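You operate a simulated robot arm through the tools that you are given. There is no shell and no other tool. Be economical: measure what you need, move in short steps, check, and stop when the job is done.

Carry out the task below with a simulated two-armed robot. There is one attempt and no reset: what you move stays moved.

TASK
Pick up the yellow pouch holder with one hand, pass it to the other hand and put it on the high shelf over the strainer pot. Set down upright: yellow pouch holder.

It is judged by the outcome, as a careful person would: the job done as asked, and still so three seconds after it is handed in. It fails if anything else is knocked over, pushed out of place, dropped, spilled or broken.

THE ROBOT
Two 7-joint arms with two-finger parallel grippers on one trunk, on a base that drives. Base frame: it is fixed to the floor where the robot stands at the start and does not move with it; the origin is under the middle of the robot, x ahead of it, y to its left, z up. Lengths are in cm, angles in rad, forces in N, time in s.
The left shoulder is at the start at [6, 14.3, 81.8], the right one opposite. Each reaches about 88.7 cm from its shoulder. Places, roughly: high shelf over the strainer pot (116x18 cm) [50, -92, 132]. Payload 1.57 kg a hand.
The TCP of each hand is the grasp point between the finger pads, 3 cm short of the fingertips. In the tool frame z runs along the fingers and y along their closing line. Largest opening 11 cm; finger width 2.4, thickness 1.2; the body of the gripper, 4.8 by 11.2 cm, starts 7.8 cm behind the TCP.
Orientation is told as [roll, pitch, yaw] about the base's x, y, z axes, in that order, counted from this pose: with the fingers straight down and closing along the base's y, the tool's x points along the base's -x, its y along +y and its z along -z.

THE INTERFACE
- The arms move only by the tool send_rows. It takes "left_series", "right_series" or both (then of equal length, played together; a hand with none holds still); each is text: rows parted by semicolons, each of 7 numbers parted by spaces: the closure in counts, from 0 (fully open) to 255 (shut), then the shift along the tool's x, y, z in units of 150 mm (1.0 is 150 mm), then the turn, a rotation vector about the tool's x, y, z in units of 90 degrees (1.0 is 90 degrees). In form: grip x y z wx wy wz; .... A call has 1 to 20 rows; each row is the pose to reach, as a shift and turn from the pose commanded when the call began, along the tool's axes at that moment. A call with a number of a shift or a turn outside -1 to 1 is refused whole. Rows are played at 5 a second. More than 5 cm and 0.15 rad between two rows, or a gripper value outside its range, and nothing of the call is played. Where a pose cannot be reached the arm comes as near as it can. A force on the tool above 40 N (or 10 N above the force at the start of the call, whichever is more), or a blocked arm, ends the call early, and 0.2 s more pass. Each finger travels about 4.5 cm/s and halts on what it meets, pressing with about 26 N; the grip force reading is that of the motor and also rises with nothing between the fingers. The clock runs only during rows and for 0.2 s after the last one: add rows that repeat a pose to give the fingers time. It gives the time, the measured TCP pose, the force on the tool (base axes), the opening and the grip force at its end, in the units of the frame above (readings bear some noise), with the torque about the TCP (base axes, N m) and any sound that the robot's microphone picked up.
- Cameras (640 x 400 px; columns grow to the right, rows downward): "scene" is now at [5.85, 0.69, 144.8]; the picture's right is [-0.13, -0.99, 0.00], its down [-0.64, 0.09, -0.76] and it looks along [0.75, -0.10, -0.65] (base axes); focal length 246 px, centre (320, 200). "left" rides on the left gripper at [7, -1.6, -14.1] in its tool frame; the picture's right is [0.23, 0.97, 0.00], its down [-0.86, 0.20, -0.48] and it looks along [-0.47, 0.11, 0.88] (tool axes); focal length 222 px, centre (320, 200). "right" rides on the right gripper at [7, 1.6, -14.1] in its tool frame; the picture's right is [-0.23, 0.97, 0.00], its down [-0.86, -0.20, -0.48] and it looks along [-0.47, -0.11, 0.88] (tool axes); focal length 222 px, centre (320, 200). There is no depth. A picture from a camera that has moved, and an enlarged one, comes with that camera's place and axes in the base frame and with its lens. The place of the scene camera against the robot may be out by one fixed shift of up to 2.5 cm in any direction.
- get_image(camera): a new picture of that camera. No time passes.
- move_column(by): slides the trunk up (or, below 0, down) by that many cm; the arms and the scene camera ride with it, the base frame stays. It gives what a move gives, with no picture.
- roll_base(legs): drives the robot by 1 to 6 legs, each [ahead, left, turn to the left] in cm, cm and rad, along the robot's own axes; the way and the turn of a leg run together, so that a leg with both is an arc; at most 150 cm and 3.142 rad a leg. The arms and the cameras ride along, it lands a little off, and it stops where it bumps. It gives what a move gives.
- head_to(pan, tilt): turns the head with the scene camera to pan (to the left, within 1.501 rad either way) and tilt (down, from -0.506 to 1.204), counted from straight ahead of the robot. It gives what a move gives.
- inspect(camera, box): a new picture of the part [left, top, right, bottom] of that camera's present view, enlarged. No time passes.
- finish_job(): hands the job in; it is judged then, once.

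Work in short steps. Places have to be worked out from the pictures, the camera data and where the tool is seen: move nearer, look again, correct. Check each grasp and each placing, and mend what went wrong. You have 120 turns and 88 pictures in all, those below and enlarged ones among them. Open the grippers and draw the arms clear of the work before you hand the job in, unless the task says otherwise; then end with one line.

The tools are called after "Emit:" as a command line: name --argument value ..., lists and objects as JSON in quotes. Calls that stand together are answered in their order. send_rows: Moves the arms, as the interface text tells. Its arguments: {"type":"object","properties":{"left_series":{"type":"string"},"right_series":{"type":"string"}},"required":[]} The other tools are called the same way: move_column (by) slides the trunk up or down; roll_base (legs) drives the base; head_to (pan, tilt) turns the head that bears the scene camera; get_image (camera) takes a picture; inspect (camera, box) takes an enlarged picture of a part of a camera's view; finish_job () hands the job in.

At the start:

```text
time_s: 0.0
left_position: [31.71, 3.73, 99.93]
left_ee_rot: [0.001, 0.001, 0.001]
left_wrist_force: [-0.4, 0.5, 0.3]
left_ft_torque: [0.01, 0.0, -0.01]
left_grip_width: 11.0
left_grip_force: 0.1
right_position: [38.04, -26.21, 100.09]
right_ee_rot: [0.001, 0.001, 0.0]
right_wrist_force: [0.5, -0.3, -1.4]
right_ft_torque: [0.01, 0.03, 0.0]
right_grip_width: 11.0
right_grip_force: 0.0
trunk travel left (down, up): [-41.7, 17.3]
robot x, y, heading: [-0.52, -0.26, 0.005]
head pan, tilt: [-0.133, 0.709]
```

scene: 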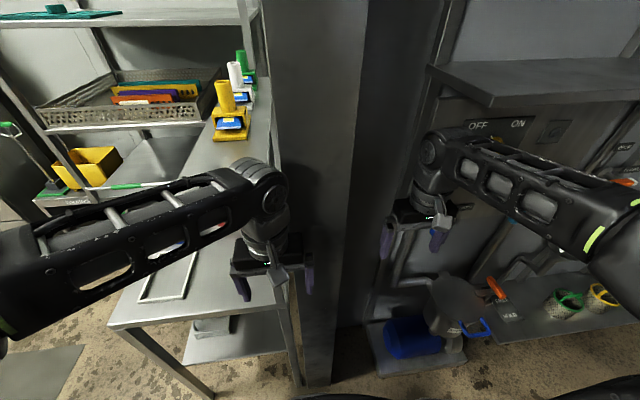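
right: 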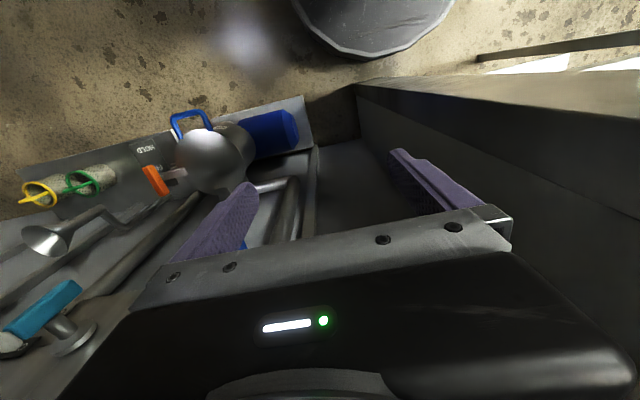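
left: 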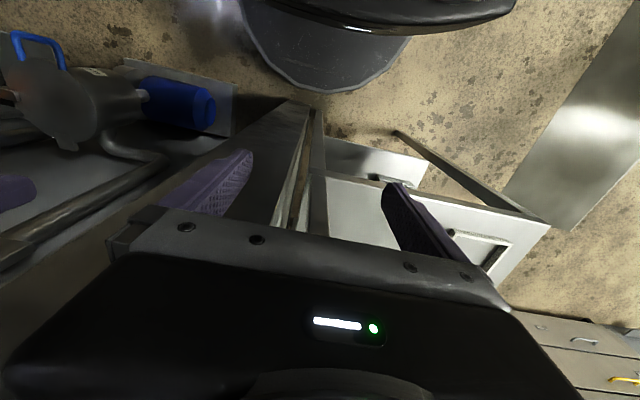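

I see a yellow object on the left table's back (around pixel 230,110) that is likely the yellow pouch holder. I enlarge it and look toward the shelf.

Emit:
inspect --camera "scene" --box '[180, 30, 300, 150]'

Emit:
head_to --pan -1.0 --tilt 0.3

Emit:
get_image --camera "scene"

```text
3.33 times, centred on (240, 90) of scene
camera zoom: at [5.85, 0.69, 144.8], right [-0.13, -0.99, 0.0], down [-0.64, 0.09, -0.76], along [0.75, -0.1, -0.65], focal length 820 px, centre (587, 567)
```

zoom: 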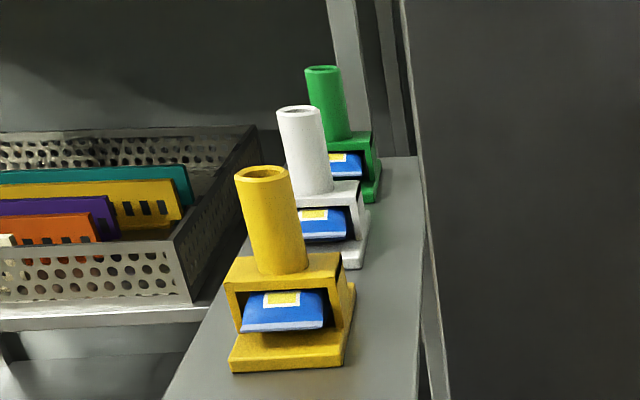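

```text
time_s: 1.2
left_position: [31.73, 3.64, 99.91]
left_ee_rot: [0.001, 0.001, 0.001]
left_wrist_force: [0.1, 0.0, -1.0]
left_ft_torque: [-0.02, 0.01, 0.03]
left_grip_width: 11.02
left_grip_force: 0.0
right_position: [37.91, -26.27, 99.96]
right_ee_rot: [0.001, 0.0, 0.0]
right_wrist_force: [0.4, -0.3, -0.4]
right_ft_torque: [-0.01, 0.0, -0.03]
right_grip_width: 11.01
right_grip_force: 0.1
trunk travel left (down, up): [-41.7, 17.3]
robot x, y, heading: [0.17, -0.24, -0.002]
head pan, tilt: [-1.0, 0.3]
```

```text
83 pictures are left
camera scene: at [2.52, -6.04, 148.48], right [-0.84, -0.54, 0.0], down [-0.16, 0.25, -0.96], along [0.52, -0.8, -0.3], focal length 246 px, centre (320, 200)
```

scene: 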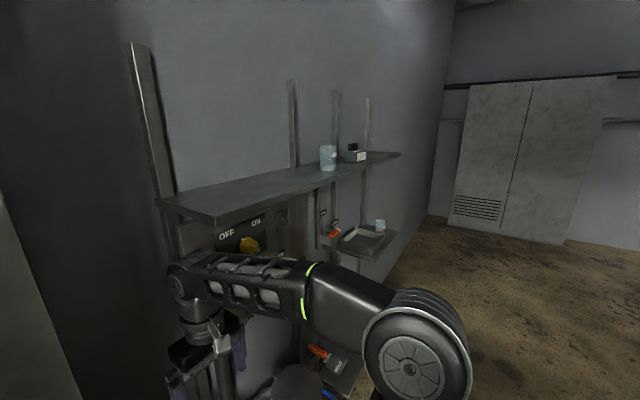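

The shelf is visible to the right with its near end empty. Next I triangulate the holder: look at it now, then with the trunk raised.

Emit:
head_to --pan 0.25 --tilt 0.5

Emit:
get_image --camera "scene"

Emit:
inspect --camera "scene" --box '[260, 100, 420, 200]'

Emit:
move_column --by 16

Emit:
get_image --camera "scene"

Emit:
inspect --camera "scene" --box '[260, 130, 420, 230]'

```text
time_s: 2.6
left_position: [31.69, 3.72, 100.04]
left_ee_rot: [0.001, 0.0, -0.001]
left_wrist_force: [0.5, 0.1, 0.3]
left_ft_torque: [-0.02, 0.03, 0.03]
left_grip_width: 11.0
left_grip_force: 0.0
right_position: [37.97, -26.25, 99.97]
right_ee_rot: [-0.001, 0.001, 0.002]
right_wrist_force: [0.2, -0.7, 0.0]
right_ft_torque: [0.02, 0.0, 0.0]
right_grip_width: 10.99
right_grip_force: 0.1
trunk travel left (down, up): [-41.7, 17.3]
robot x, y, heading: [-0.03, 0.19, 0.0]
head pan, tilt: [0.25, 0.499]
```

```text
82 pictures are left
camera scene: at [6.29, 4.06, 146.64], right [0.25, -0.97, 0.0], down [-0.46, -0.12, -0.88], along [0.85, 0.22, -0.48], focal length 246 px, centre (320, 200)
```

scene: 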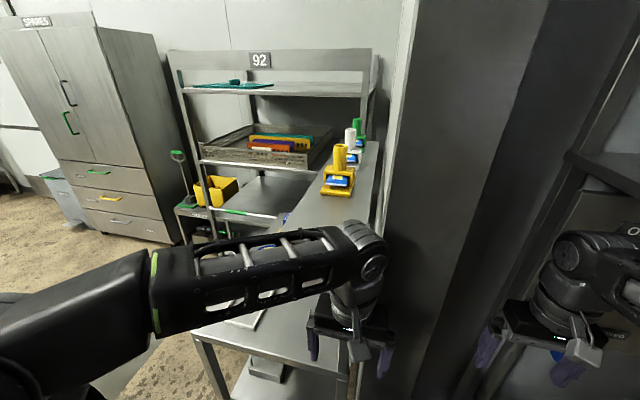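

```text
4.00 times, centred on (340, 150) of scene
camera zoom: at [6.29, 4.06, 146.64], right [0.25, -0.97, 0.0], down [-0.46, -0.12, -0.88], along [0.85, 0.22, -0.48], focal length 984 px, centre (240, 400)
```

zoom: 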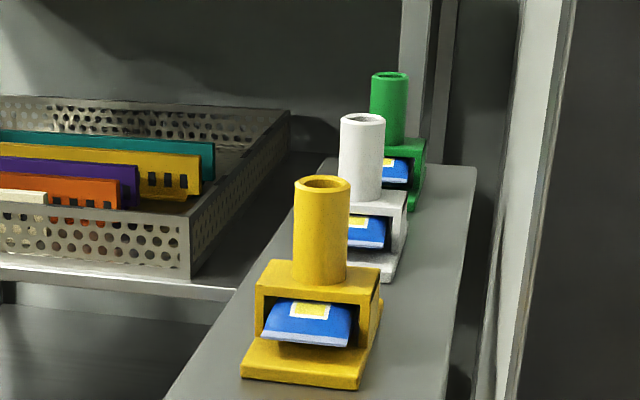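

```text
time_s: 4.4
left_position: [31.69, 3.72, 115.98]
left_ee_rot: [-0.001, 0.0, 0.001]
left_wrist_force: [1.1, 1.1, -0.3]
left_ft_torque: [0.0, 0.0, 0.01]
left_grip_width: 10.99
left_grip_force: 0.0
right_position: [37.89, -26.24, 115.96]
right_ee_rot: [0.0, 0.001, 0.0]
right_wrist_force: [-0.2, 0.2, 0.3]
right_ft_torque: [-0.03, 0.02, 0.03]
right_grip_width: 10.99
right_grip_force: 0.0
trunk travel left (down, up): [-57.7, 1.3]
robot x, y, heading: [0.02, -0.11, -0.0]
head pan, tilt: [0.25, 0.499]
```

```text
80 pictures are left
camera scene: at [6.29, 4.06, 162.63], right [0.25, -0.97, 0.0], down [-0.46, -0.12, -0.88], along [0.85, 0.22, -0.48], focal length 246 px, centre (320, 200)
```

scene: 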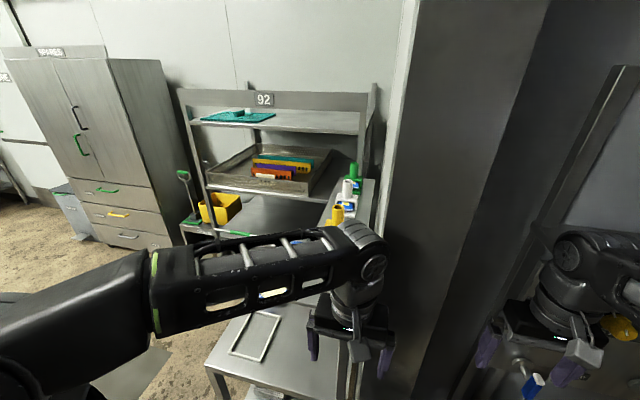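

```text
4.00 times, centred on (340, 180) of scene
camera zoom: at [6.29, 4.06, 162.63], right [0.25, -0.97, 0.0], down [-0.46, -0.12, -0.88], along [0.85, 0.22, -0.48], focal length 984 px, centre (240, 280)
```

zoom: 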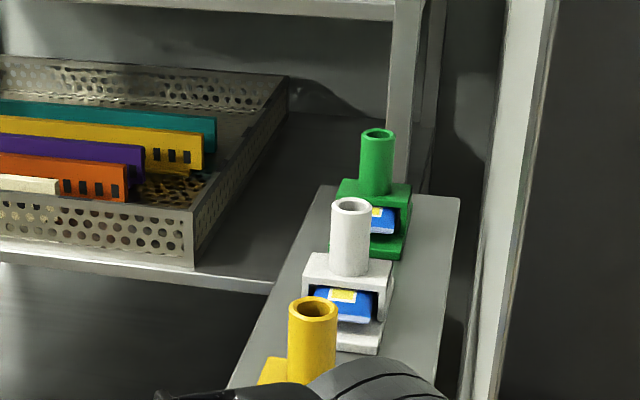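

From the two views the tube's top is at about (61, 13, 130.5), ledge surface near z≈119.5, holder ~11 cm tall with a ~6 cm wide box. I back off 15 cm for safety and then lift and pitch the left hand clear.

Emit:
roll_base --legs '[[-15, 0, 0]]'

Emit:
send_rows --left_series "0 0 0 -0.3 0 0 0; 0 0 0 -0.6 0 0 0; 0 0 0 -0.9 0 0 0; 0 0 0 -1 0 -0.09 0; 0 0 0 -1 0 -0.18 0; 0 0 0 -1 0 -0.27 0; 0 0 0 -1 0 -0.36 0; 0 0 0 -1 0 -0.45 0; 0 0 0 -1 0 -0.5 0"

Emit:
get_image --camera "scene"

Emit:
get_image --camera "left"

```text
time_s: 5.8
left_position: [16.67, 3.69, 116.11]
left_ee_rot: [0.0, -0.002, -0.002]
left_wrist_force: [-0.6, 0.4, -0.5]
left_ft_torque: [0.02, -0.06, -0.01]
left_grip_width: 11.01
left_grip_force: 0.0
right_position: [22.9, -26.22, 116.04]
right_ee_rot: [0.001, -0.002, -0.003]
right_wrist_force: [-0.6, -0.4, 0.1]
right_ft_torque: [0.0, -0.05, -0.01]
right_grip_width: 11.0
right_grip_force: 0.1
trunk travel left (down, up): [-57.7, 1.3]
robot x, y, heading: [-14.77, -0.07, -0.003]
head pan, tilt: [0.25, 0.499]
```

```text
time_s: 7.8
left_position: [16.9, 3.95, 130.95]
left_ee_rot: [-0.002, -0.789, 0.001]
left_wrist_force: [1.1, 0.2, -0.1]
left_ft_torque: [-0.01, -0.03, 0.02]
left_grip_width: 10.99
left_grip_force: 0.0
left hand out of reach, approached as far as the arm can: row 1, 2, 3, 4, 5, 6
right_position: [23.07, -26.07, 115.97]
right_ee_rot: [0.0, 0.0, -0.001]
right_wrist_force: [0.2, 0.6, 0.5]
right_ft_torque: [-0.03, -0.03, 0.01]
right_grip_width: 11.0
right_grip_force: 0.1
trunk travel left (down, up): [-57.7, 1.3]
robot x, y, heading: [-14.62, 0.07, -0.002]
head pan, tilt: [0.25, 0.499]
```

```text
78 pictures are left
camera scene: at [-8.6, 4.2, 162.64], right [0.25, -0.97, 0.0], down [-0.46, -0.12, -0.88], along [0.85, 0.22, -0.48], focal length 246 px, centre (320, 200)
```

scene: 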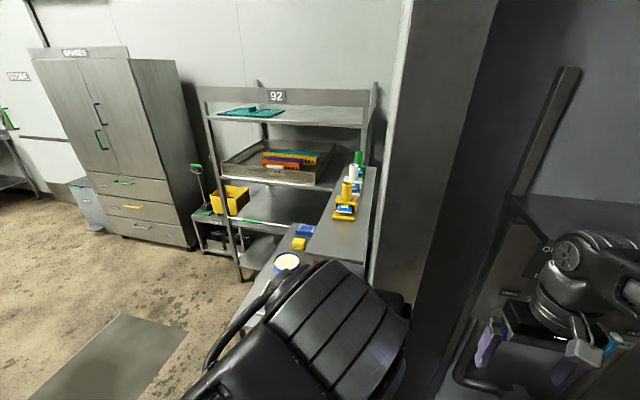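

```text
77 pictures are left
camera left: at [1.98, 2.21, 136.11], right [-0.16, 0.97, -0.16], down [0.26, 0.2, 0.94], along [0.95, 0.11, -0.29], focal length 222 px, centre (320, 200)
```

left: 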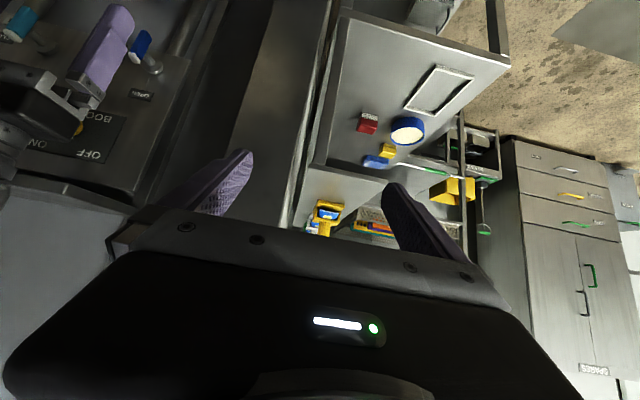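

Items (cup, small boxes) stand on the near table too; I need to understand the surfaces, so I zoom.

Emit:
inspect --camera "left" --box '[280, 80, 460, 250]'

Emit:
inspect --camera "scene" --box '[240, 140, 400, 280]'

```text
2.35 times, centred on (370, 165) of left
camera zoom: at [1.98, 2.21, 136.11], right [-0.16, 0.97, -0.16], down [0.26, 0.2, 0.94], along [0.95, 0.11, -0.29], focal length 523 px, centre (202, 282)
```

zoom: 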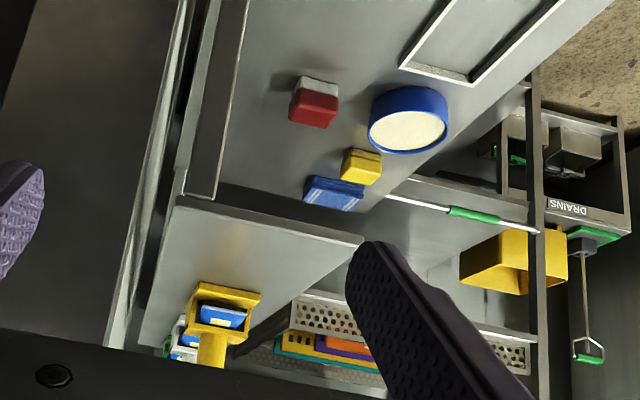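

```text
2.86 times, centred on (320, 210) of scene
camera zoom: at [-8.6, 4.2, 162.64], right [0.25, -0.97, 0.0], down [-0.46, -0.12, -0.88], along [0.85, 0.22, -0.48], focal length 703 px, centre (320, 171)
```

zoom: 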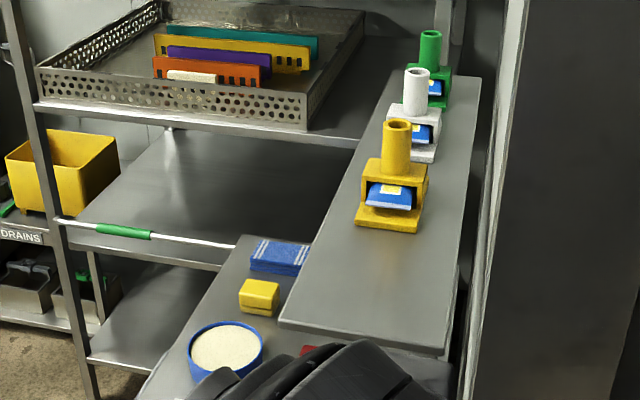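

The wrist view is upside down; the holders stand on a 15 cm wide ledge (x from ~38, y 5–20), above a table. I move the left hand to y≈13.5, z≈137, then drive forward 14 cm and look again.

Emit:
send_rows --left_series "0 -0.19 0.16 0.05 0 0 0; 0 -0.38 0.32 0.1 0 0 0; 0 -0.57 0.48 0.15 0 0 0; 0 -0.754 0.633 0.189 0 0 0; 0 -0.754 0.633 0.189 0 0 0"

Emit:
roll_base --legs '[[14, 0, 0]]'

Emit:
get_image --camera "left"

Emit:
get_image --camera "scene"

```text
time_s: 9.0
left_position: [26.76, 13.09, 136.88]
left_ee_rot: [0.002, -0.785, -0.001]
left_wrist_force: [-0.3, 0.2, -0.6]
left_ft_torque: [-0.01, 0.01, -0.01]
left_grip_width: 11.02
left_grip_force: 0.0
right_position: [23.05, -26.09, 116.01]
right_ee_rot: [0.0, -0.002, -0.002]
right_wrist_force: [-0.4, 0.0, 0.5]
right_ft_torque: [0.01, 0.01, 0.02]
right_grip_width: 11.0
right_grip_force: 0.1
trunk travel left (down, up): [-57.7, 1.3]
robot x, y, heading: [-14.92, -0.09, 0.0]
head pan, tilt: [0.25, 0.499]
```

```text
time_s: 10.3
left_position: [41.0, 12.99, 137.04]
left_ee_rot: [0.0, -0.783, -0.002]
left_wrist_force: [1.1, 0.0, 0.0]
left_ft_torque: [0.0, 0.05, 0.02]
left_grip_width: 10.97
left_grip_force: 0.1
right_position: [37.19, -26.28, 116.0]
right_ee_rot: [-0.002, 0.002, -0.002]
right_wrist_force: [0.3, 0.7, 0.1]
right_ft_torque: [0.05, 0.01, 0.01]
right_grip_width: 11.03
right_grip_force: 0.1
trunk travel left (down, up): [-57.7, 1.3]
robot x, y, heading: [-0.99, -0.43, -0.007]
head pan, tilt: [0.25, 0.499]
```

```text
74 pictures are left
camera left: at [26.14, 11.39, 142.09], right [-0.16, 0.97, -0.16], down [0.27, 0.2, 0.94], along [0.95, 0.11, -0.29], focal length 222 px, centre (320, 200)
```

left: 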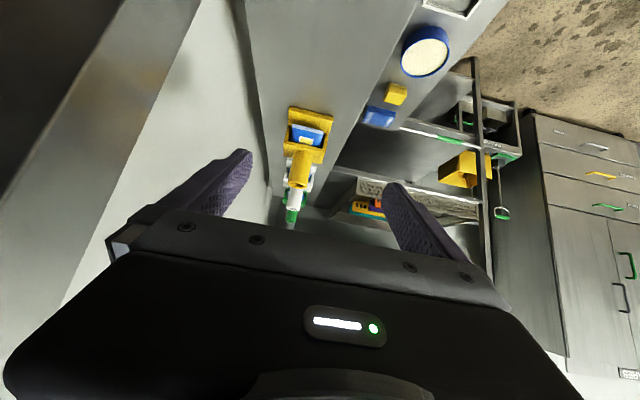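

```text
73 pictures are left
camera scene: at [5.67, 4.04, 162.63], right [0.24, -0.97, 0.0], down [-0.47, -0.12, -0.88], along [0.85, 0.22, -0.48], focal length 246 px, centre (320, 200)
```

scene: 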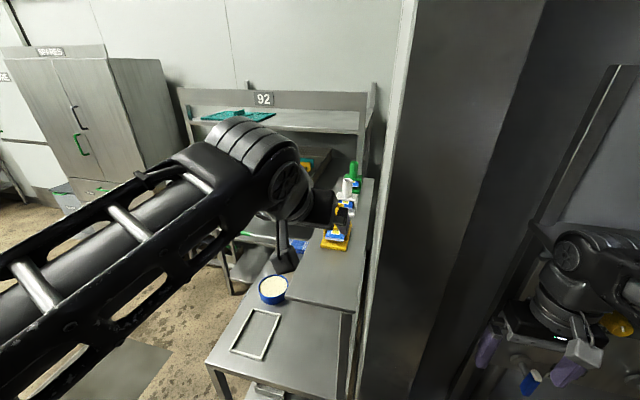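

I zoom on the holder in the left wrist view to fix its position.

Emit:
inspect --camera "left" --box '[250, 90, 370, 240]'

```text
2.67 times, centred on (310, 165) of left
camera zoom: at [26.14, 11.39, 142.09], right [-0.16, 0.97, -0.16], down [0.27, 0.2, 0.94], along [0.95, 0.11, -0.29], focal length 592 px, centre (347, 293)
```

zoom: 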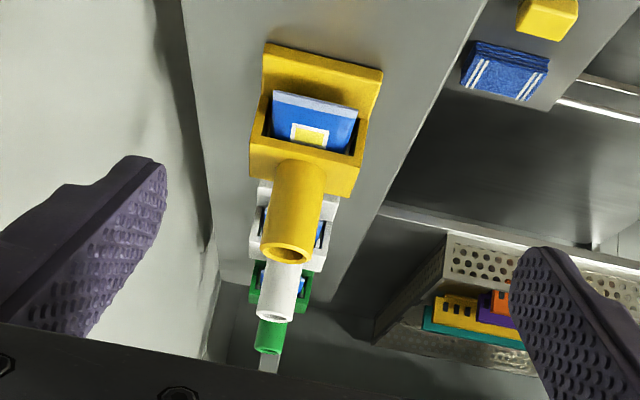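

Wrist camera suggests the holder's centre at y≈11.2, front at x≈55.5, ledge z≈119.5 (scene camera is shifted ~2 cm). I step closer and centre in y for a second bearing.

Emit:
send_rows --left_series "0 -0.118 -0.06 0.212 0 0 0; 0 -0.236 -0.12 0.424 0 0 0; 0 -0.236 -0.12 0.424 0 0 0"

Emit:
inspect --camera "left" --box '[220, 70, 400, 250]'

```text
time_s: 11.1
left_position: [47.82, 11.29, 134.98]
left_ee_rot: [0.0, -0.785, -0.003]
left_wrist_force: [-0.4, -0.3, 0.2]
left_ft_torque: [-0.02, 0.0, 0.02]
left_grip_width: 10.98
left_grip_force: 0.0
right_position: [37.1, -26.32, 115.97]
right_ee_rot: [0.0, 0.0, -0.003]
right_wrist_force: [-0.6, 0.0, -0.5]
right_ft_torque: [0.02, -0.03, 0.02]
right_grip_width: 11.05
right_grip_force: 0.0
trunk travel left (down, up): [-57.7, 1.3]
robot x, y, heading: [-0.96, -0.37, 0.004]
head pan, tilt: [0.25, 0.499]
```

```text
2.22 times, centred on (310, 160) of left
camera zoom: at [32.9, 9.62, 140.13], right [-0.16, 0.97, -0.16], down [0.27, 0.2, 0.94], along [0.95, 0.11, -0.29], focal length 494 px, centre (342, 289)
```

zoom: 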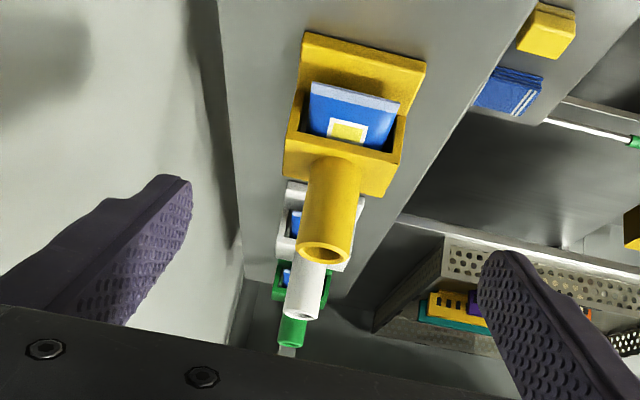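

Refined: holder front x≈55, tube axis x≈58, y≈11.2, tube top z≈130.5, box top ≈125.4, ledge ≈119.8. I approach along the finger axis by ~9 cm and check.

Emit:
send_rows --left_series "0 0.02 0 0.2 0 0 0; 0 0.04 0 0.4 0 0 0; 0 0.05 0 0.6 0 0 0; 0 0.05 0 0.6 0 0 0"

Emit:
get_image --camera "left"

Emit:
inspect --camera "scene" --box '[260, 160, 400, 280]'

```text
time_s: 12.1
left_position: [53.67, 11.31, 128.13]
left_ee_rot: [0.001, -0.784, -0.003]
left_wrist_force: [0.0, -0.1, 0.7]
left_ft_torque: [-0.02, -0.03, 0.03]
left_grip_width: 11.02
left_grip_force: 0.1
right_position: [37.03, -26.29, 116.02]
right_ee_rot: [0.001, 0.0, -0.002]
right_wrist_force: [0.5, -1.2, 0.1]
right_ft_torque: [0.01, -0.03, 0.03]
right_grip_width: 10.99
right_grip_force: 0.2
trunk travel left (down, up): [-57.7, 1.3]
robot x, y, heading: [-1.04, 0.13, 0.001]
head pan, tilt: [0.25, 0.499]
```

```text
70 pictures are left
camera left: at [38.74, 9.59, 133.27], right [-0.16, 0.97, -0.16], down [0.27, 0.2, 0.94], along [0.95, 0.11, -0.29], focal length 222 px, centre (320, 200)
```

left: 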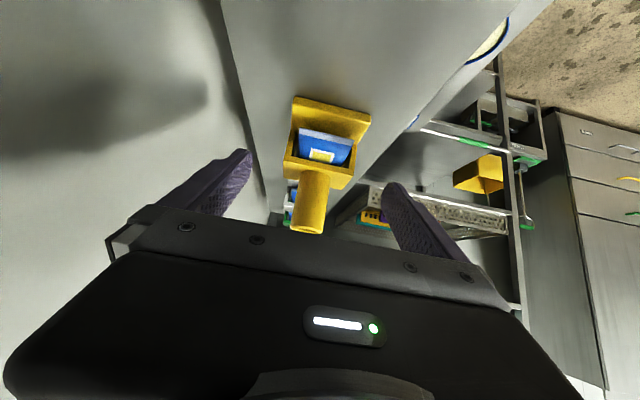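

```text
3.33 times, centred on (330, 220) of scene
camera zoom: at [5.41, 4.02, 162.64], right [0.24, -0.97, 0.0], down [-0.46, -0.12, -0.88], along [0.85, 0.22, -0.48], focal length 820 px, centre (287, 133)
```

zoom: 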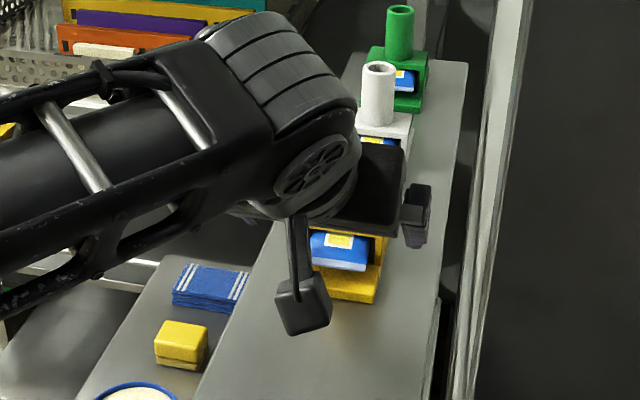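

Consistent: front x≈54.5, y≈11.1, z≈120. Advance the last ~5 cm and look before closing.

Emit:
send_rows --left_series "0 0.007 -0.005 0.17 0 0 0; 0 0.013 -0.01 0.35 0 0 0; 0 0.013 -0.01 0.35 0 0 0"

Emit:
get_image --camera "left"

Emit:
inspect --camera "scene" --box '[300, 180, 400, 260]'

```text
time_s: 12.9
left_position: [57.32, 11.06, 124.24]
left_ee_rot: [0.0, -0.785, -0.001]
left_wrist_force: [-0.6, -0.5, 0.1]
left_ft_torque: [0.01, -0.03, 0.02]
left_grip_width: 11.0
left_grip_force: 0.0
right_position: [37.1, -26.19, 116.02]
right_ee_rot: [0.0, 0.0, -0.002]
right_wrist_force: [0.2, 0.4, -0.6]
right_ft_torque: [0.0, -0.02, 0.02]
right_grip_width: 11.02
right_grip_force: 0.0
trunk travel left (down, up): [-57.7, 1.3]
robot x, y, heading: [-0.71, -0.37, -0.003]
head pan, tilt: [0.25, 0.499]
```

```text
68 pictures are left
camera left: at [42.38, 9.41, 129.39], right [-0.16, 0.97, -0.16], down [0.27, 0.2, 0.94], along [0.95, 0.11, -0.29], focal length 222 px, centre (320, 200)
```

left: 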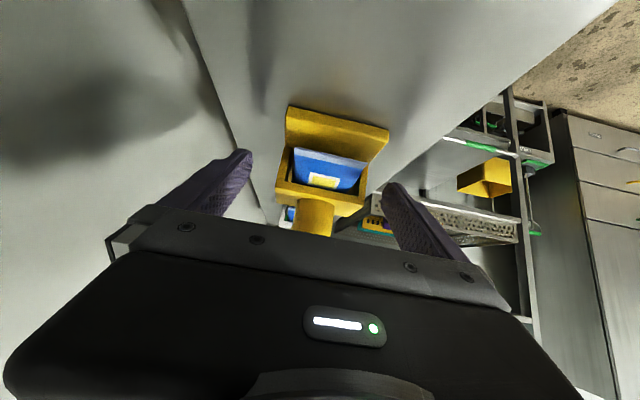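

```text
5.00 times, centred on (350, 220) of scene
camera zoom: at [5.43, 4.04, 162.64], right [0.25, -0.97, 0.0], down [-0.46, -0.12, -0.88], along [0.85, 0.22, -0.48], focal length 1230 px, centre (170, 100)
```

zoom: 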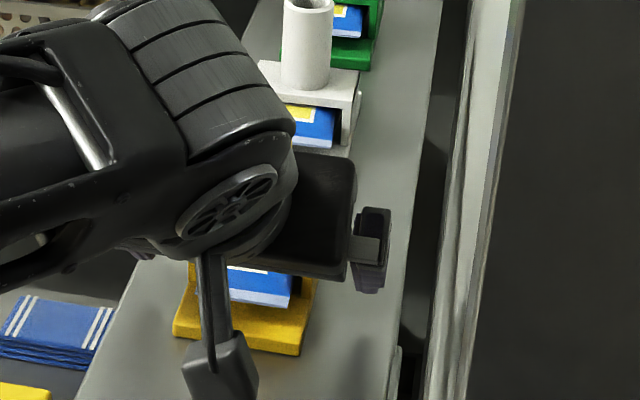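

Fingers straddle the box (TCP near its upper middle). Close the left gripper.

Emit:
send_rows --left_series "80 0 0 0 0 0 0; 120 0 0 0 0 0 0; 180 0 0 0 0 0 0; 255 0 0 0 0 0 0; 255 0 0 0 0 0 0; 255 0 0 0 0 0 0"

Emit:
get_image --camera "left"

```text
time_s: 14.3
left_position: [57.29, 11.06, 124.31]
left_ee_rot: [0.0, -0.784, -0.003]
left_wrist_force: [1.3, 1.3, 0.4]
left_ft_torque: [0.09, -0.02, 0.01]
left_grip_width: 6.75
left_grip_force: 26.1
right_position: [37.09, -26.33, 116.04]
right_ee_rot: [-0.001, -0.001, -0.002]
right_wrist_force: [0.1, 0.6, -0.5]
right_ft_torque: [-0.01, 0.0, 0.01]
right_grip_width: 11.03
right_grip_force: 0.1
trunk travel left (down, up): [-57.7, 1.3]
robot x, y, heading: [-1.02, -0.15, -0.002]
head pan, tilt: [0.25, 0.499]
```

```text
66 pictures are left
camera left: at [42.4, 9.42, 129.39], right [-0.16, 0.97, -0.16], down [0.27, 0.2, 0.94], along [0.95, 0.11, -0.29], focal length 222 px, centre (320, 200)
```

left: 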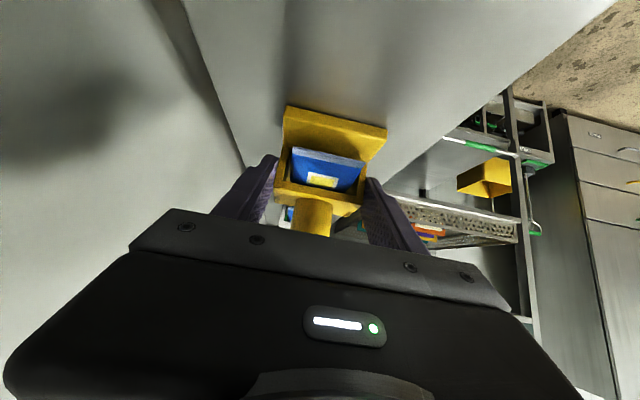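

Gripped at 6.75 cm with 26 N. Lift straight up about 8 cm and check.

Emit:
send_rows --left_series "255 -0.05 0 -0.05 0 0 0; 255 -0.12 0 -0.12 0 0 0; 255 -0.2 0 -0.2 0 0 0; 255 -0.29 0 -0.29 0 0 0; 255 -0.38 0 -0.38 0 0 0; 255 -0.38 0 -0.38 0 0 0"

Emit:
get_image --camera "left"

Emit:
get_image --camera "scene"

```text
time_s: 15.7
left_position: [57.32, 10.99, 132.25]
left_ee_rot: [0.0, -0.784, -0.003]
left_wrist_force: [-0.5, -0.3, -2.4]
left_ft_torque: [-0.01, 0.1, 0.02]
left_grip_width: 6.78
left_grip_force: 25.8
right_position: [37.14, -26.24, 115.89]
right_ee_rot: [0.0, 0.0, -0.002]
right_wrist_force: [0.8, -0.1, 0.0]
right_ft_torque: [-0.04, -0.01, 0.03]
right_grip_width: 11.0
right_grip_force: 0.1
trunk travel left (down, up): [-57.7, 1.3]
robot x, y, heading: [-0.85, -0.04, 0.001]
head pan, tilt: [0.25, 0.499]
```

```text
65 pictures are left
camera left: at [42.42, 9.35, 137.44], right [-0.16, 0.97, -0.16], down [0.27, 0.2, 0.94], along [0.95, 0.11, -0.29], focal length 222 px, centre (320, 200)
```

left: 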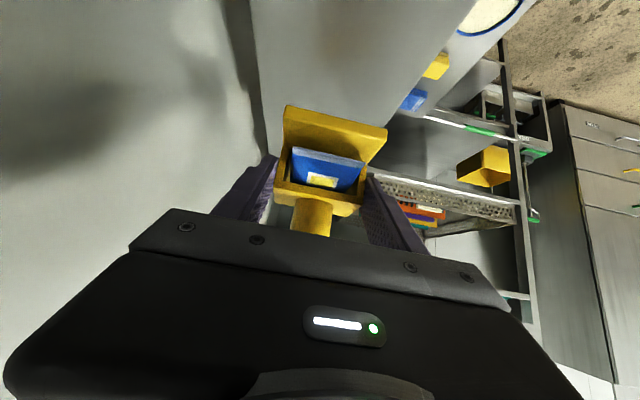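

```text
64 pictures are left
camera scene: at [5.51, 4.05, 162.64], right [0.25, -0.97, 0.0], down [-0.46, -0.12, -0.88], along [0.85, 0.22, -0.48], focal length 246 px, centre (320, 200)
```

scene: 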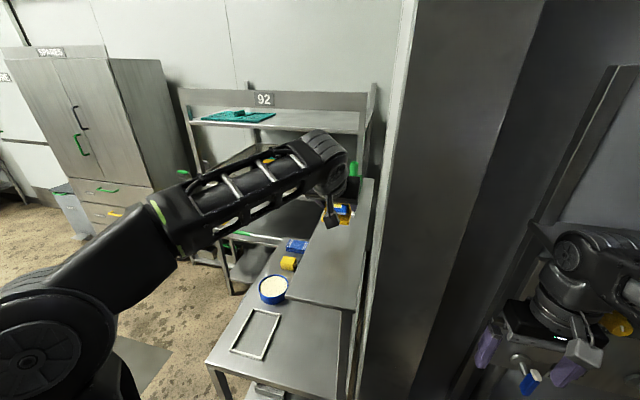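

Holder is firmly held (6.78 cm, ~2.4 N weight). I back away 35 cm into open space for the handover.

Emit:
roll_base --legs '[[-35, 0, 0]]'

Emit:
head_to --pan -0.1 --tilt 0.6

Emit:
get_image --camera "scene"

```text
time_s: 18.0
left_position: [22.58, 10.96, 132.26]
left_ee_rot: [-0.001, -0.784, -0.006]
left_wrist_force: [0.0, 0.3, -2.9]
left_ft_torque: [0.02, 0.06, -0.01]
left_grip_width: 6.79
left_grip_force: 26.3
right_position: [2.05, -26.18, 115.99]
right_ee_rot: [-0.001, 0.0, -0.003]
right_wrist_force: [0.3, -0.6, -0.1]
right_ft_torque: [-0.03, -0.02, 0.0]
right_grip_width: 10.99
right_grip_force: 0.0
trunk travel left (down, up): [-57.7, 1.3]
robot x, y, heading: [-36.25, -0.03, -0.006]
head pan, tilt: [0.25, 0.499]
```

```text
time_s: 18.8
left_position: [22.5, 10.86, 132.28]
left_ee_rot: [0.0, -0.785, -0.005]
left_wrist_force: [-0.4, -0.4, -2.9]
left_ft_torque: [0.03, 0.05, 0.0]
left_grip_width: 6.76
left_grip_force: 26.3
right_position: [2.2, -26.22, 116.01]
right_ee_rot: [-0.001, 0.0, -0.004]
right_wrist_force: [0.5, -0.1, 0.4]
right_ft_torque: [0.0, -0.01, 0.0]
right_grip_width: 11.0
right_grip_force: 0.1
trunk travel left (down, up): [-57.7, 1.3]
robot x, y, heading: [-35.56, 0.34, -0.0]
head pan, tilt: [-0.099, 0.6]
```

```text
63 pictures are left
camera scene: at [-29.39, 1.04, 161.73], right [-0.1, -0.99, 0.0], down [-0.56, 0.06, -0.83], along [0.82, -0.09, -0.56], focal length 246 px, centre (320, 200)
```

scene: 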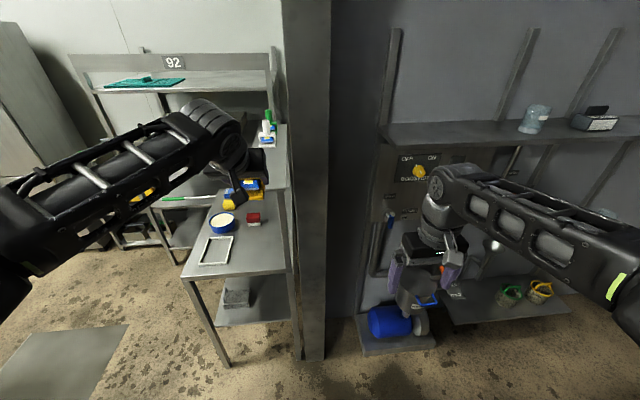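

Good view: shelf is empty from its left end to the jug. I bring the left hand with the holder in front of the robot (10, 5, 128).

Emit:
send_rows --left_series "255 0.195 -0.1 -0.1 0 0 0; 255 0.39 -0.2 -0.2 0 0 0; 255 0.58 -0.3 -0.3 0 0 0; 255 0.778 -0.4 -0.4 0 0 0; 255 0.778 -0.4 -0.4 0 0 0"

Emit:
send_rows --right_series "0 -0.04 0.04 -0.07 -0.044 -0.044 -0.061; 0 -0.08 0.09 -0.14 -0.089 -0.089 -0.122; 0 -0.12 0.13 -0.21 -0.133 -0.133 -0.183; 0 -0.16 0.17 -0.29 -0.177 -0.177 -0.244; 0 -0.2 0.21 -0.36 -0.222 -0.222 -0.305; 0 -0.24 0.26 -0.43 -0.266 -0.266 -0.366; 0 -0.28 0.3 -0.5 -0.31 -0.31 -0.427; 0 -0.33 0.34 -0.57 -0.355 -0.355 -0.488; 0 -0.37 0.39 -0.64 -0.399 -0.399 -0.549; 0 -0.41 0.43 -0.71 -0.444 -0.444 -0.61; 0 -0.45 0.47 -0.79 -0.488 -0.488 -0.671; 0 -0.49 0.51 -0.86 -0.532 -0.532 -0.732; 0 -0.53 0.56 -0.93 -0.577 -0.577 -0.793; 0 -0.57 0.6 -1 -0.621 -0.621 -0.854; 0 -0.57 0.6 -1 -0.621 -0.621 -0.854"

Emit:
get_image --camera "scene"

Emit:
get_image --camera "right"

```text
time_s: 20.0
left_position: [10.08, 5.04, 128.14]
left_ee_rot: [0.0, -0.783, -0.006]
left_wrist_force: [0.7, 0.3, -2.2]
left_ft_torque: [0.02, 0.08, 0.01]
left_grip_width: 6.77
left_grip_force: 26.0
right_position: [2.24, -26.24, 115.91]
right_ee_rot: [-0.002, 0.0, -0.005]
right_wrist_force: [0.6, 0.0, 0.3]
right_ft_torque: [0.0, 0.03, 0.02]
right_grip_width: 10.99
right_grip_force: 0.1
trunk travel left (down, up): [-57.7, 1.3]
robot x, y, heading: [-35.97, 0.38, -0.005]
head pan, tilt: [-0.099, 0.6]
```

```text
time_s: 23.2
left_position: [9.88, 5.35, 128.21]
left_ee_rot: [-0.001, -0.785, -0.003]
left_wrist_force: [0.0, 1.1, -2.8]
left_ft_torque: [-0.03, 0.03, -0.03]
left_grip_width: 6.79
left_grip_force: 25.9
right_position: [10.66, -17.0, 130.9]
right_ee_rot: [-0.004, -1.256, 1.569]
right_wrist_force: [-0.6, 0.6, 0.3]
right_ft_torque: [-0.08, -0.02, 0.03]
right_grip_width: 11.0
right_grip_force: 0.1
right hand out of reach, approached as far as the arm can: row 11
trunk travel left (down, up): [-57.7, 1.3]
robot x, y, heading: [-35.83, 0.13, -0.005]
head pan, tilt: [-0.099, 0.6]
```

```text
62 pictures are left
camera scene: at [-29.46, 1.31, 161.74], right [-0.1, -0.99, 0.0], down [-0.56, 0.06, -0.83], along [0.82, -0.09, -0.56], focal length 246 px, centre (320, 200)
```

scene: 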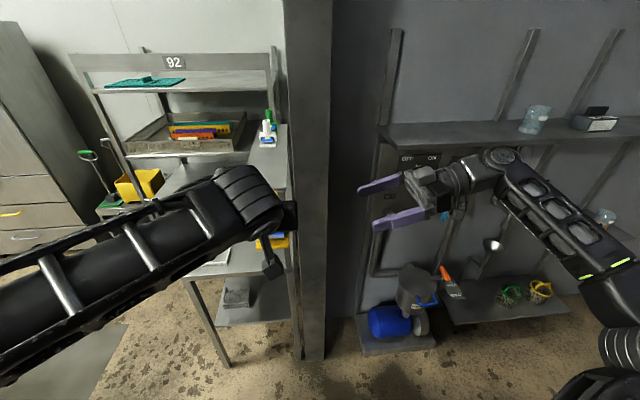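

```text
61 pictures are left
camera right: at [8.8, -32.72, 128.79], right [-0.97, 0.08, 0.22], down [0.2, -0.19, 0.96], along [0.11, 0.98, 0.17], focal length 222 px, centre (320, 200)
```

right: 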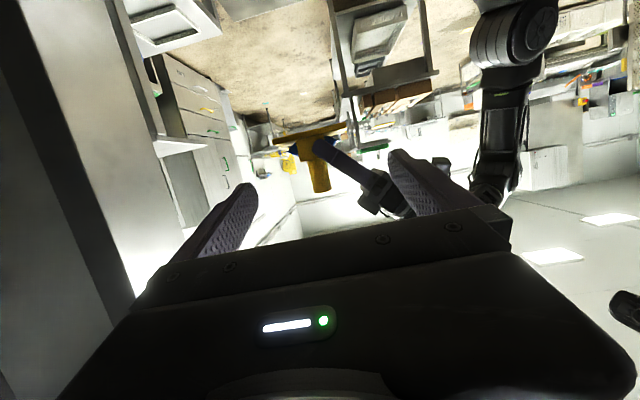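

The right wrist camera sees the holder (inverted image). I zoom to measure the tube.

Emit:
inspect --camera "right" --box '[250, 100, 450, 230]'

```text
3.08 times, centred on (350, 165) of right
camera zoom: at [8.8, -32.72, 128.79], right [-0.97, 0.08, 0.22], down [0.2, -0.19, 0.96], along [0.11, 0.98, 0.17], focal length 684 px, centre (228, 308)
```

zoom: 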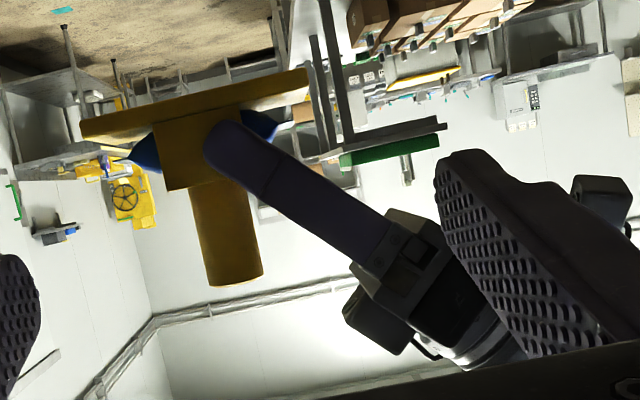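

Tube axis at about (12, 5.2), z 128.6–134, holder level. To clear the left hand, I'll come in with the right hand yawed to 115° with a 6 cm opening; go to a pregrasp 13 cm off.

Emit:
send_rows --right_series "60 -0.11 -0.087 0.117 -0.053 0 -0.017; 116 -0.225 -0.174 0.235 -0.106 0 -0.034; 116 -0.338 -0.262 0.353 -0.158 0 -0.052; 116 -0.45 -0.349 0.47 -0.211 0 -0.069; 116 -0.563 -0.436 0.588 -0.264 0 -0.086; 116 -0.563 -0.436 0.588 -0.264 0 -0.086"

Emit:
get_image --camera "right"

Emit:
inspect --camera "right" --box '[230, 80, 430, 230]'

Emit:
get_image --camera "scene"

```text
time_s: 24.6
left_position: [9.69, 4.87, 128.38]
left_ee_rot: [0.002, -0.788, -0.009]
left_wrist_force: [-1.2, -0.7, -2.2]
left_ft_torque: [0.04, 0.03, 0.06]
left_grip_width: 6.79
left_grip_force: 25.8
right_position: [15.85, -10.85, 133.63]
right_ee_rot: [-0.01, -1.34, 1.66]
right_wrist_force: [0.1, 0.0, -0.4]
right_ft_torque: [0.0, -0.01, -0.11]
right_grip_width: 6.02
right_grip_force: 0.1
right hand out of reach, approached as far as the arm can: row 1, 2, 3, 4, 5, 6
trunk travel left (down, up): [-57.7, 1.3]
robot x, y, heading: [-36.04, 0.16, -0.004]
head pan, tilt: [-0.099, 0.6]
```

```text
59 pictures are left
camera right: at [15.34, -26.35, 130.07], right [-0.98, -0.02, 0.22], down [0.22, -0.25, 0.94], along [0.03, 0.97, 0.25], focal length 222 px, centre (320, 200)
```

right: 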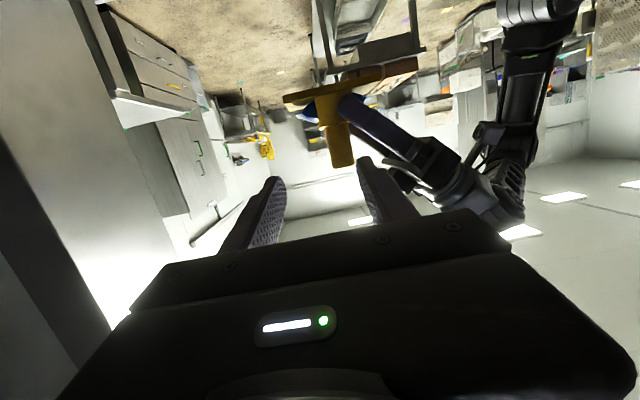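

```text
2.67 times, centred on (330, 155) of right
camera zoom: at [15.34, -26.35, 130.07], right [-0.98, -0.02, 0.22], down [0.22, -0.25, 0.94], along [0.03, 0.97, 0.25], focal length 592 px, centre (293, 320)
```

zoom: 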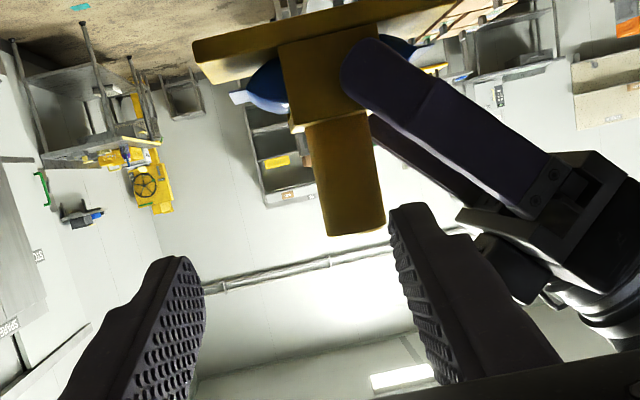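

```text
57 pictures are left
camera scene: at [-29.76, 0.81, 161.75], right [-0.11, -0.99, 0.0], down [-0.56, 0.06, -0.83], along [0.82, -0.09, -0.56], focal length 246 px, centre (320, 200)
```

scene: 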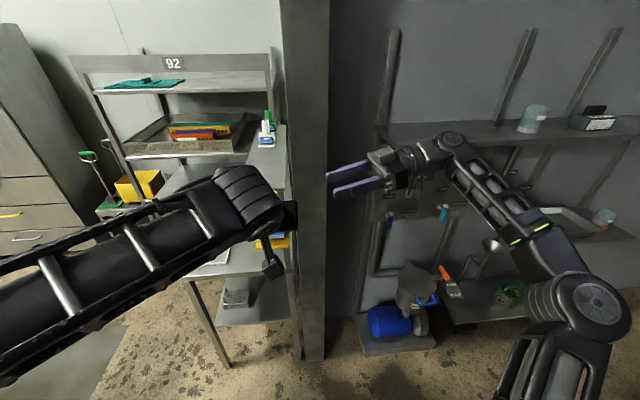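

The right hand can't reach that yaw. Instead I turn the left hand 45° clockwise (fingers toward front-right), so the right hand can come in at a comfortable ~70° yaw.

Emit:
send_rows --left_series "255 0 0 0 0.059 0 0.059; 255 0 0 0 0.118 0 0.118; 255 0 0 0 0.177 0 0.177; 255 0 0 0 0.236 0 0.236; 255 0 0 0 0.295 0 0.295; 255 0 0 0 0.354 0 0.354; 255 0 0 0 0.354 0 0.354"

Emit:
get_image --camera "right"

```text
time_s: 26.2
left_position: [10.02, 5.0, 128.25]
left_ee_rot: [-0.001, -0.784, -0.792]
left_wrist_force: [-0.3, 0.8, -1.5]
left_ft_torque: [0.06, 0.05, -0.01]
left_grip_width: 6.8
left_grip_force: 25.5
right_position: [16.19, -10.6, 133.58]
right_ee_rot: [0.0, -1.338, 1.651]
right_wrist_force: [0.0, -0.7, 0.4]
right_ft_torque: [0.0, 0.01, -0.02]
right_grip_width: 5.97
right_grip_force: 0.0
trunk travel left (down, up): [-57.7, 1.3]
robot x, y, heading: [-35.37, 0.11, -0.01]
head pan, tilt: [-0.099, 0.6]
```

```text
56 pictures are left
camera right: at [15.6, -26.16, 129.99], right [-0.97, -0.02, 0.22], down [0.22, -0.25, 0.94], along [0.03, 0.97, 0.25], focal length 222 px, centre (320, 200)
```

right: 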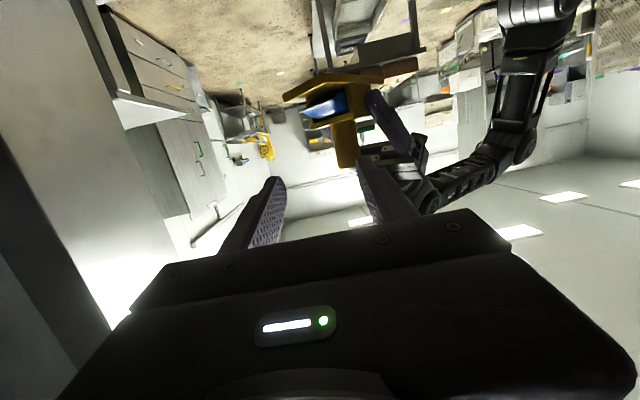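

To learn whether the right hand's commanded pose is the unreached one or the actual one, I send a zero row.

Emit:
send_rows --right_series "116 0 0 0 0 0 0"

```text
time_s: 26.6
left_position: [10.13, 4.98, 128.41]
left_ee_rot: [-0.001, -0.786, -0.791]
left_wrist_force: [0.3, 0.0, -3.0]
left_ft_torque: [0.03, 0.03, -0.02]
left_grip_width: 6.76
left_grip_force: 26.3
right_position: [16.17, -10.65, 133.44]
right_ee_rot: [0.001, -1.336, 1.65]
right_wrist_force: [-0.8, 0.1, 0.0]
right_ft_torque: [0.0, -0.01, 0.02]
right_grip_width: 6.0
right_grip_force: 0.1
trunk travel left (down, up): [-57.7, 1.3]
robot x, y, heading: [-35.79, 0.35, -0.008]
head pan, tilt: [-0.099, 0.6]
```

Commanded equals reached. Now swing the right hand to yaw 60° at a pregrasp 12 cm from the tube's estimated place (11.3, 3.6).

Emit:
send_rows --right_series "116 -0.032 0.138 0.061 0.075 0 0.018; 116 -0.064 0.276 0.122 0.15 0 0.036; 116 -0.097 0.413 0.182 0.224 0 0.053; 116 -0.129 0.551 0.243 0.299 0 0.071; 116 -0.161 0.689 0.304 0.374 0 0.089; 116 -0.161 0.689 0.304 0.374 0 0.089"

Emit:
get_image --camera "right"

Emit:
inspect --camera "right" --box '[230, 80, 430, 230]'

```text
time_s: 28.0
left_position: [10.07, 5.01, 128.38]
left_ee_rot: [-0.001, -0.784, -0.791]
left_wrist_force: [0.6, -0.5, -2.1]
left_ft_torque: [0.07, 0.08, -0.01]
left_grip_width: 6.77
left_grip_force: 25.8
right_position: [5.77, -6.39, 134.8]
right_ee_rot: [0.006, -1.337, 1.04]
right_wrist_force: [0.1, -0.3, 0.5]
right_ft_torque: [-0.01, 0.01, 0.0]
right_grip_width: 6.0
right_grip_force: 0.1
trunk travel left (down, up): [-57.7, 1.3]
robot x, y, heading: [-36.1, -0.23, -0.003]
head pan, tilt: [-0.099, 0.6]
```

```text
55 pictures are left
camera right: at [-3.69, -19.0, 131.22], right [-0.82, 0.53, 0.22], down [0.04, -0.33, 0.94], along [0.58, 0.78, 0.25], focal length 222 px, centre (320, 200)
```

right: 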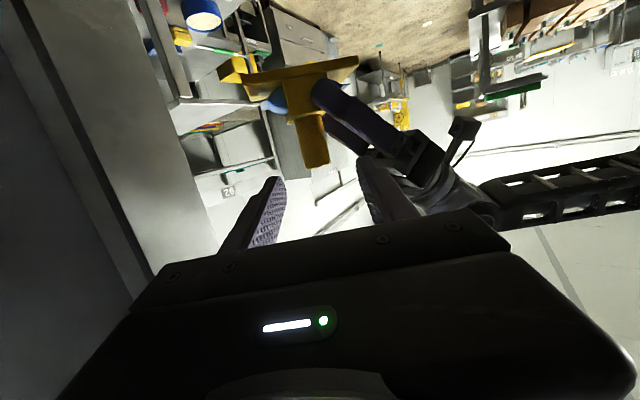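

```text
2.67 times, centred on (330, 155) of right
camera zoom: at [-3.69, -19.0, 131.22], right [-0.82, 0.53, 0.22], down [0.04, -0.33, 0.94], along [0.58, 0.78, 0.25], focal length 592 px, centre (293, 320)
```

zoom: 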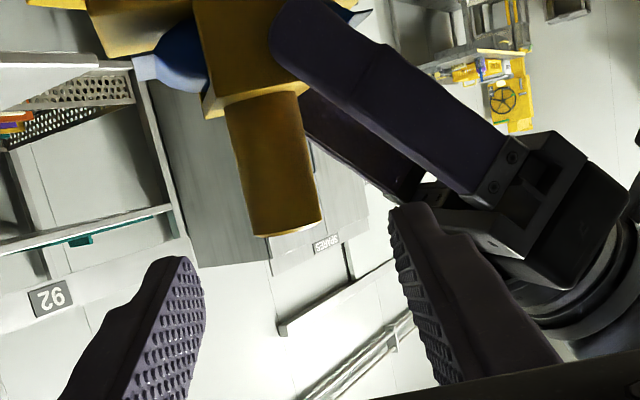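

Tube bearing: ~11.4 cm ahead of the TCP, nearly centred (0.2 cm to the right), z 128.6–133.9. I narrow the opening to 5.2 cm and advance 7.5 cm, then check.

Emit:
send_rows --right_series "134 -0.01 -0.007 0.17 0 0 0; 134 -0.02 -0.013 0.34 0 0 0; 134 -0.02 -0.013 0.5 0 0 0; 134 -0.02 -0.013 0.5 0 0 0"

Emit:
get_image --camera "right"

Emit:
inspect --camera "right" --box '[230, 80, 430, 230]'

```text
time_s: 29.0
left_position: [9.87, 5.07, 128.25]
left_ee_rot: [0.0, -0.786, -0.792]
left_wrist_force: [-0.1, -0.1, -3.2]
left_ft_torque: [0.06, 0.07, 0.04]
left_grip_width: 6.77
left_grip_force: 26.3
right_position: [9.38, -0.22, 133.46]
right_ee_rot: [-0.001, -1.337, 1.047]
right_wrist_force: [-0.6, -0.5, 0.7]
right_ft_torque: [0.01, 0.01, 0.01]
right_grip_width: 5.25
right_grip_force: 0.0
trunk travel left (down, up): [-57.7, 1.3]
robot x, y, heading: [-35.65, 0.19, -0.009]
head pan, tilt: [-0.099, 0.6]
```

```text
53 pictures are left
camera right: at [0.04, -12.76, 129.83], right [-0.82, 0.53, 0.22], down [0.04, -0.33, 0.94], along [0.58, 0.78, 0.25], focal length 222 px, centre (320, 200)
```

right: 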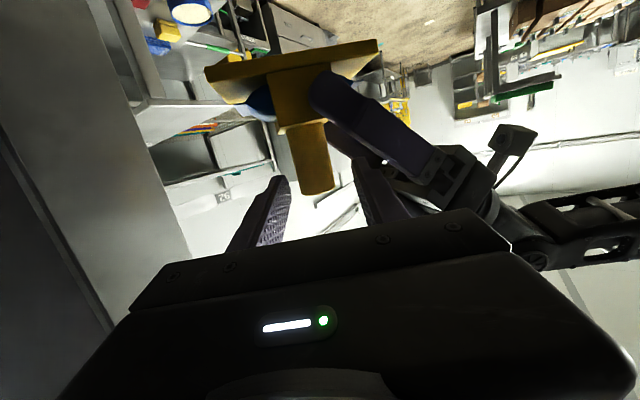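

```text
2.67 times, centred on (330, 155) of right
camera zoom: at [0.04, -12.76, 129.83], right [-0.82, 0.53, 0.22], down [0.04, -0.33, 0.94], along [0.58, 0.78, 0.25], focal length 592 px, centre (293, 320)
```

zoom: 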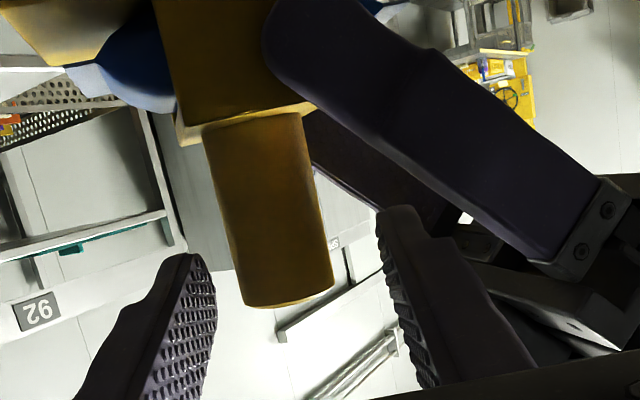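

Tube is ~5 cm ahead and 0.45 cm to the tool's -y side. Correct laterally and advance.

Emit:
send_rows --right_series "134 0 -0.03 0.05 0 0 0; 134 0 -0.03 0.15 0 0 0; 134 0 -0.03 0.25 0 0 0; 134 0 -0.03 0.33 0 0 0; 134 0 -0.03 0.33 0 0 0"

Emit:
inspect --camera "right" --box '[220, 60, 440, 240]'

Emit:
inspect --camera "scene" --box '[220, 140, 420, 280]'

```text
time_s: 30.2
left_position: [9.94, 4.98, 128.35]
left_ee_rot: [0.002, -0.786, -0.793]
left_wrist_force: [-1.3, -0.5, -2.1]
left_ft_torque: [0.08, 0.05, -0.01]
left_grip_width: 6.78
left_grip_force: 25.5
right_position: [12.11, 3.7, 132.25]
right_ee_rot: [-0.003, -1.338, 1.047]
right_wrist_force: [-0.8, 0.0, -0.8]
right_ft_torque: [-0.01, 0.0, -0.04]
right_grip_width: 5.23
right_grip_force: 0.0
trunk travel left (down, up): [-57.7, 1.3]
robot x, y, heading: [-35.43, 0.2, -0.005]
head pan, tilt: [-0.099, 0.6]
```

```text
2.22 times, centred on (330, 150) of right
camera zoom: at [2.82, -8.81, 128.67], right [-0.82, 0.53, 0.22], down [0.04, -0.33, 0.94], along [0.58, 0.78, 0.25], focal length 494 px, centre (298, 311)
```

zoom: 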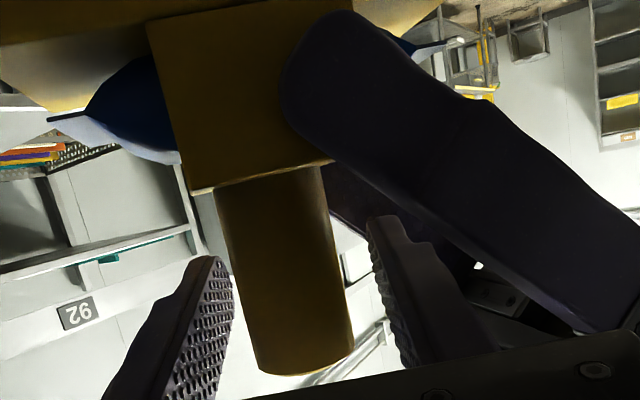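

```text
2.86 times, centred on (320, 210) of scene
camera zoom: at [-29.41, 1.0, 161.73], right [-0.1, -0.99, 0.0], down [-0.56, 0.06, -0.83], along [0.82, -0.09, -0.56], focal length 703 px, centre (320, 171)
```

zoom: 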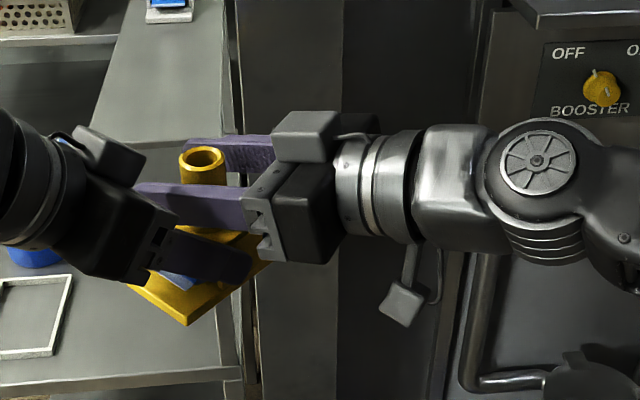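

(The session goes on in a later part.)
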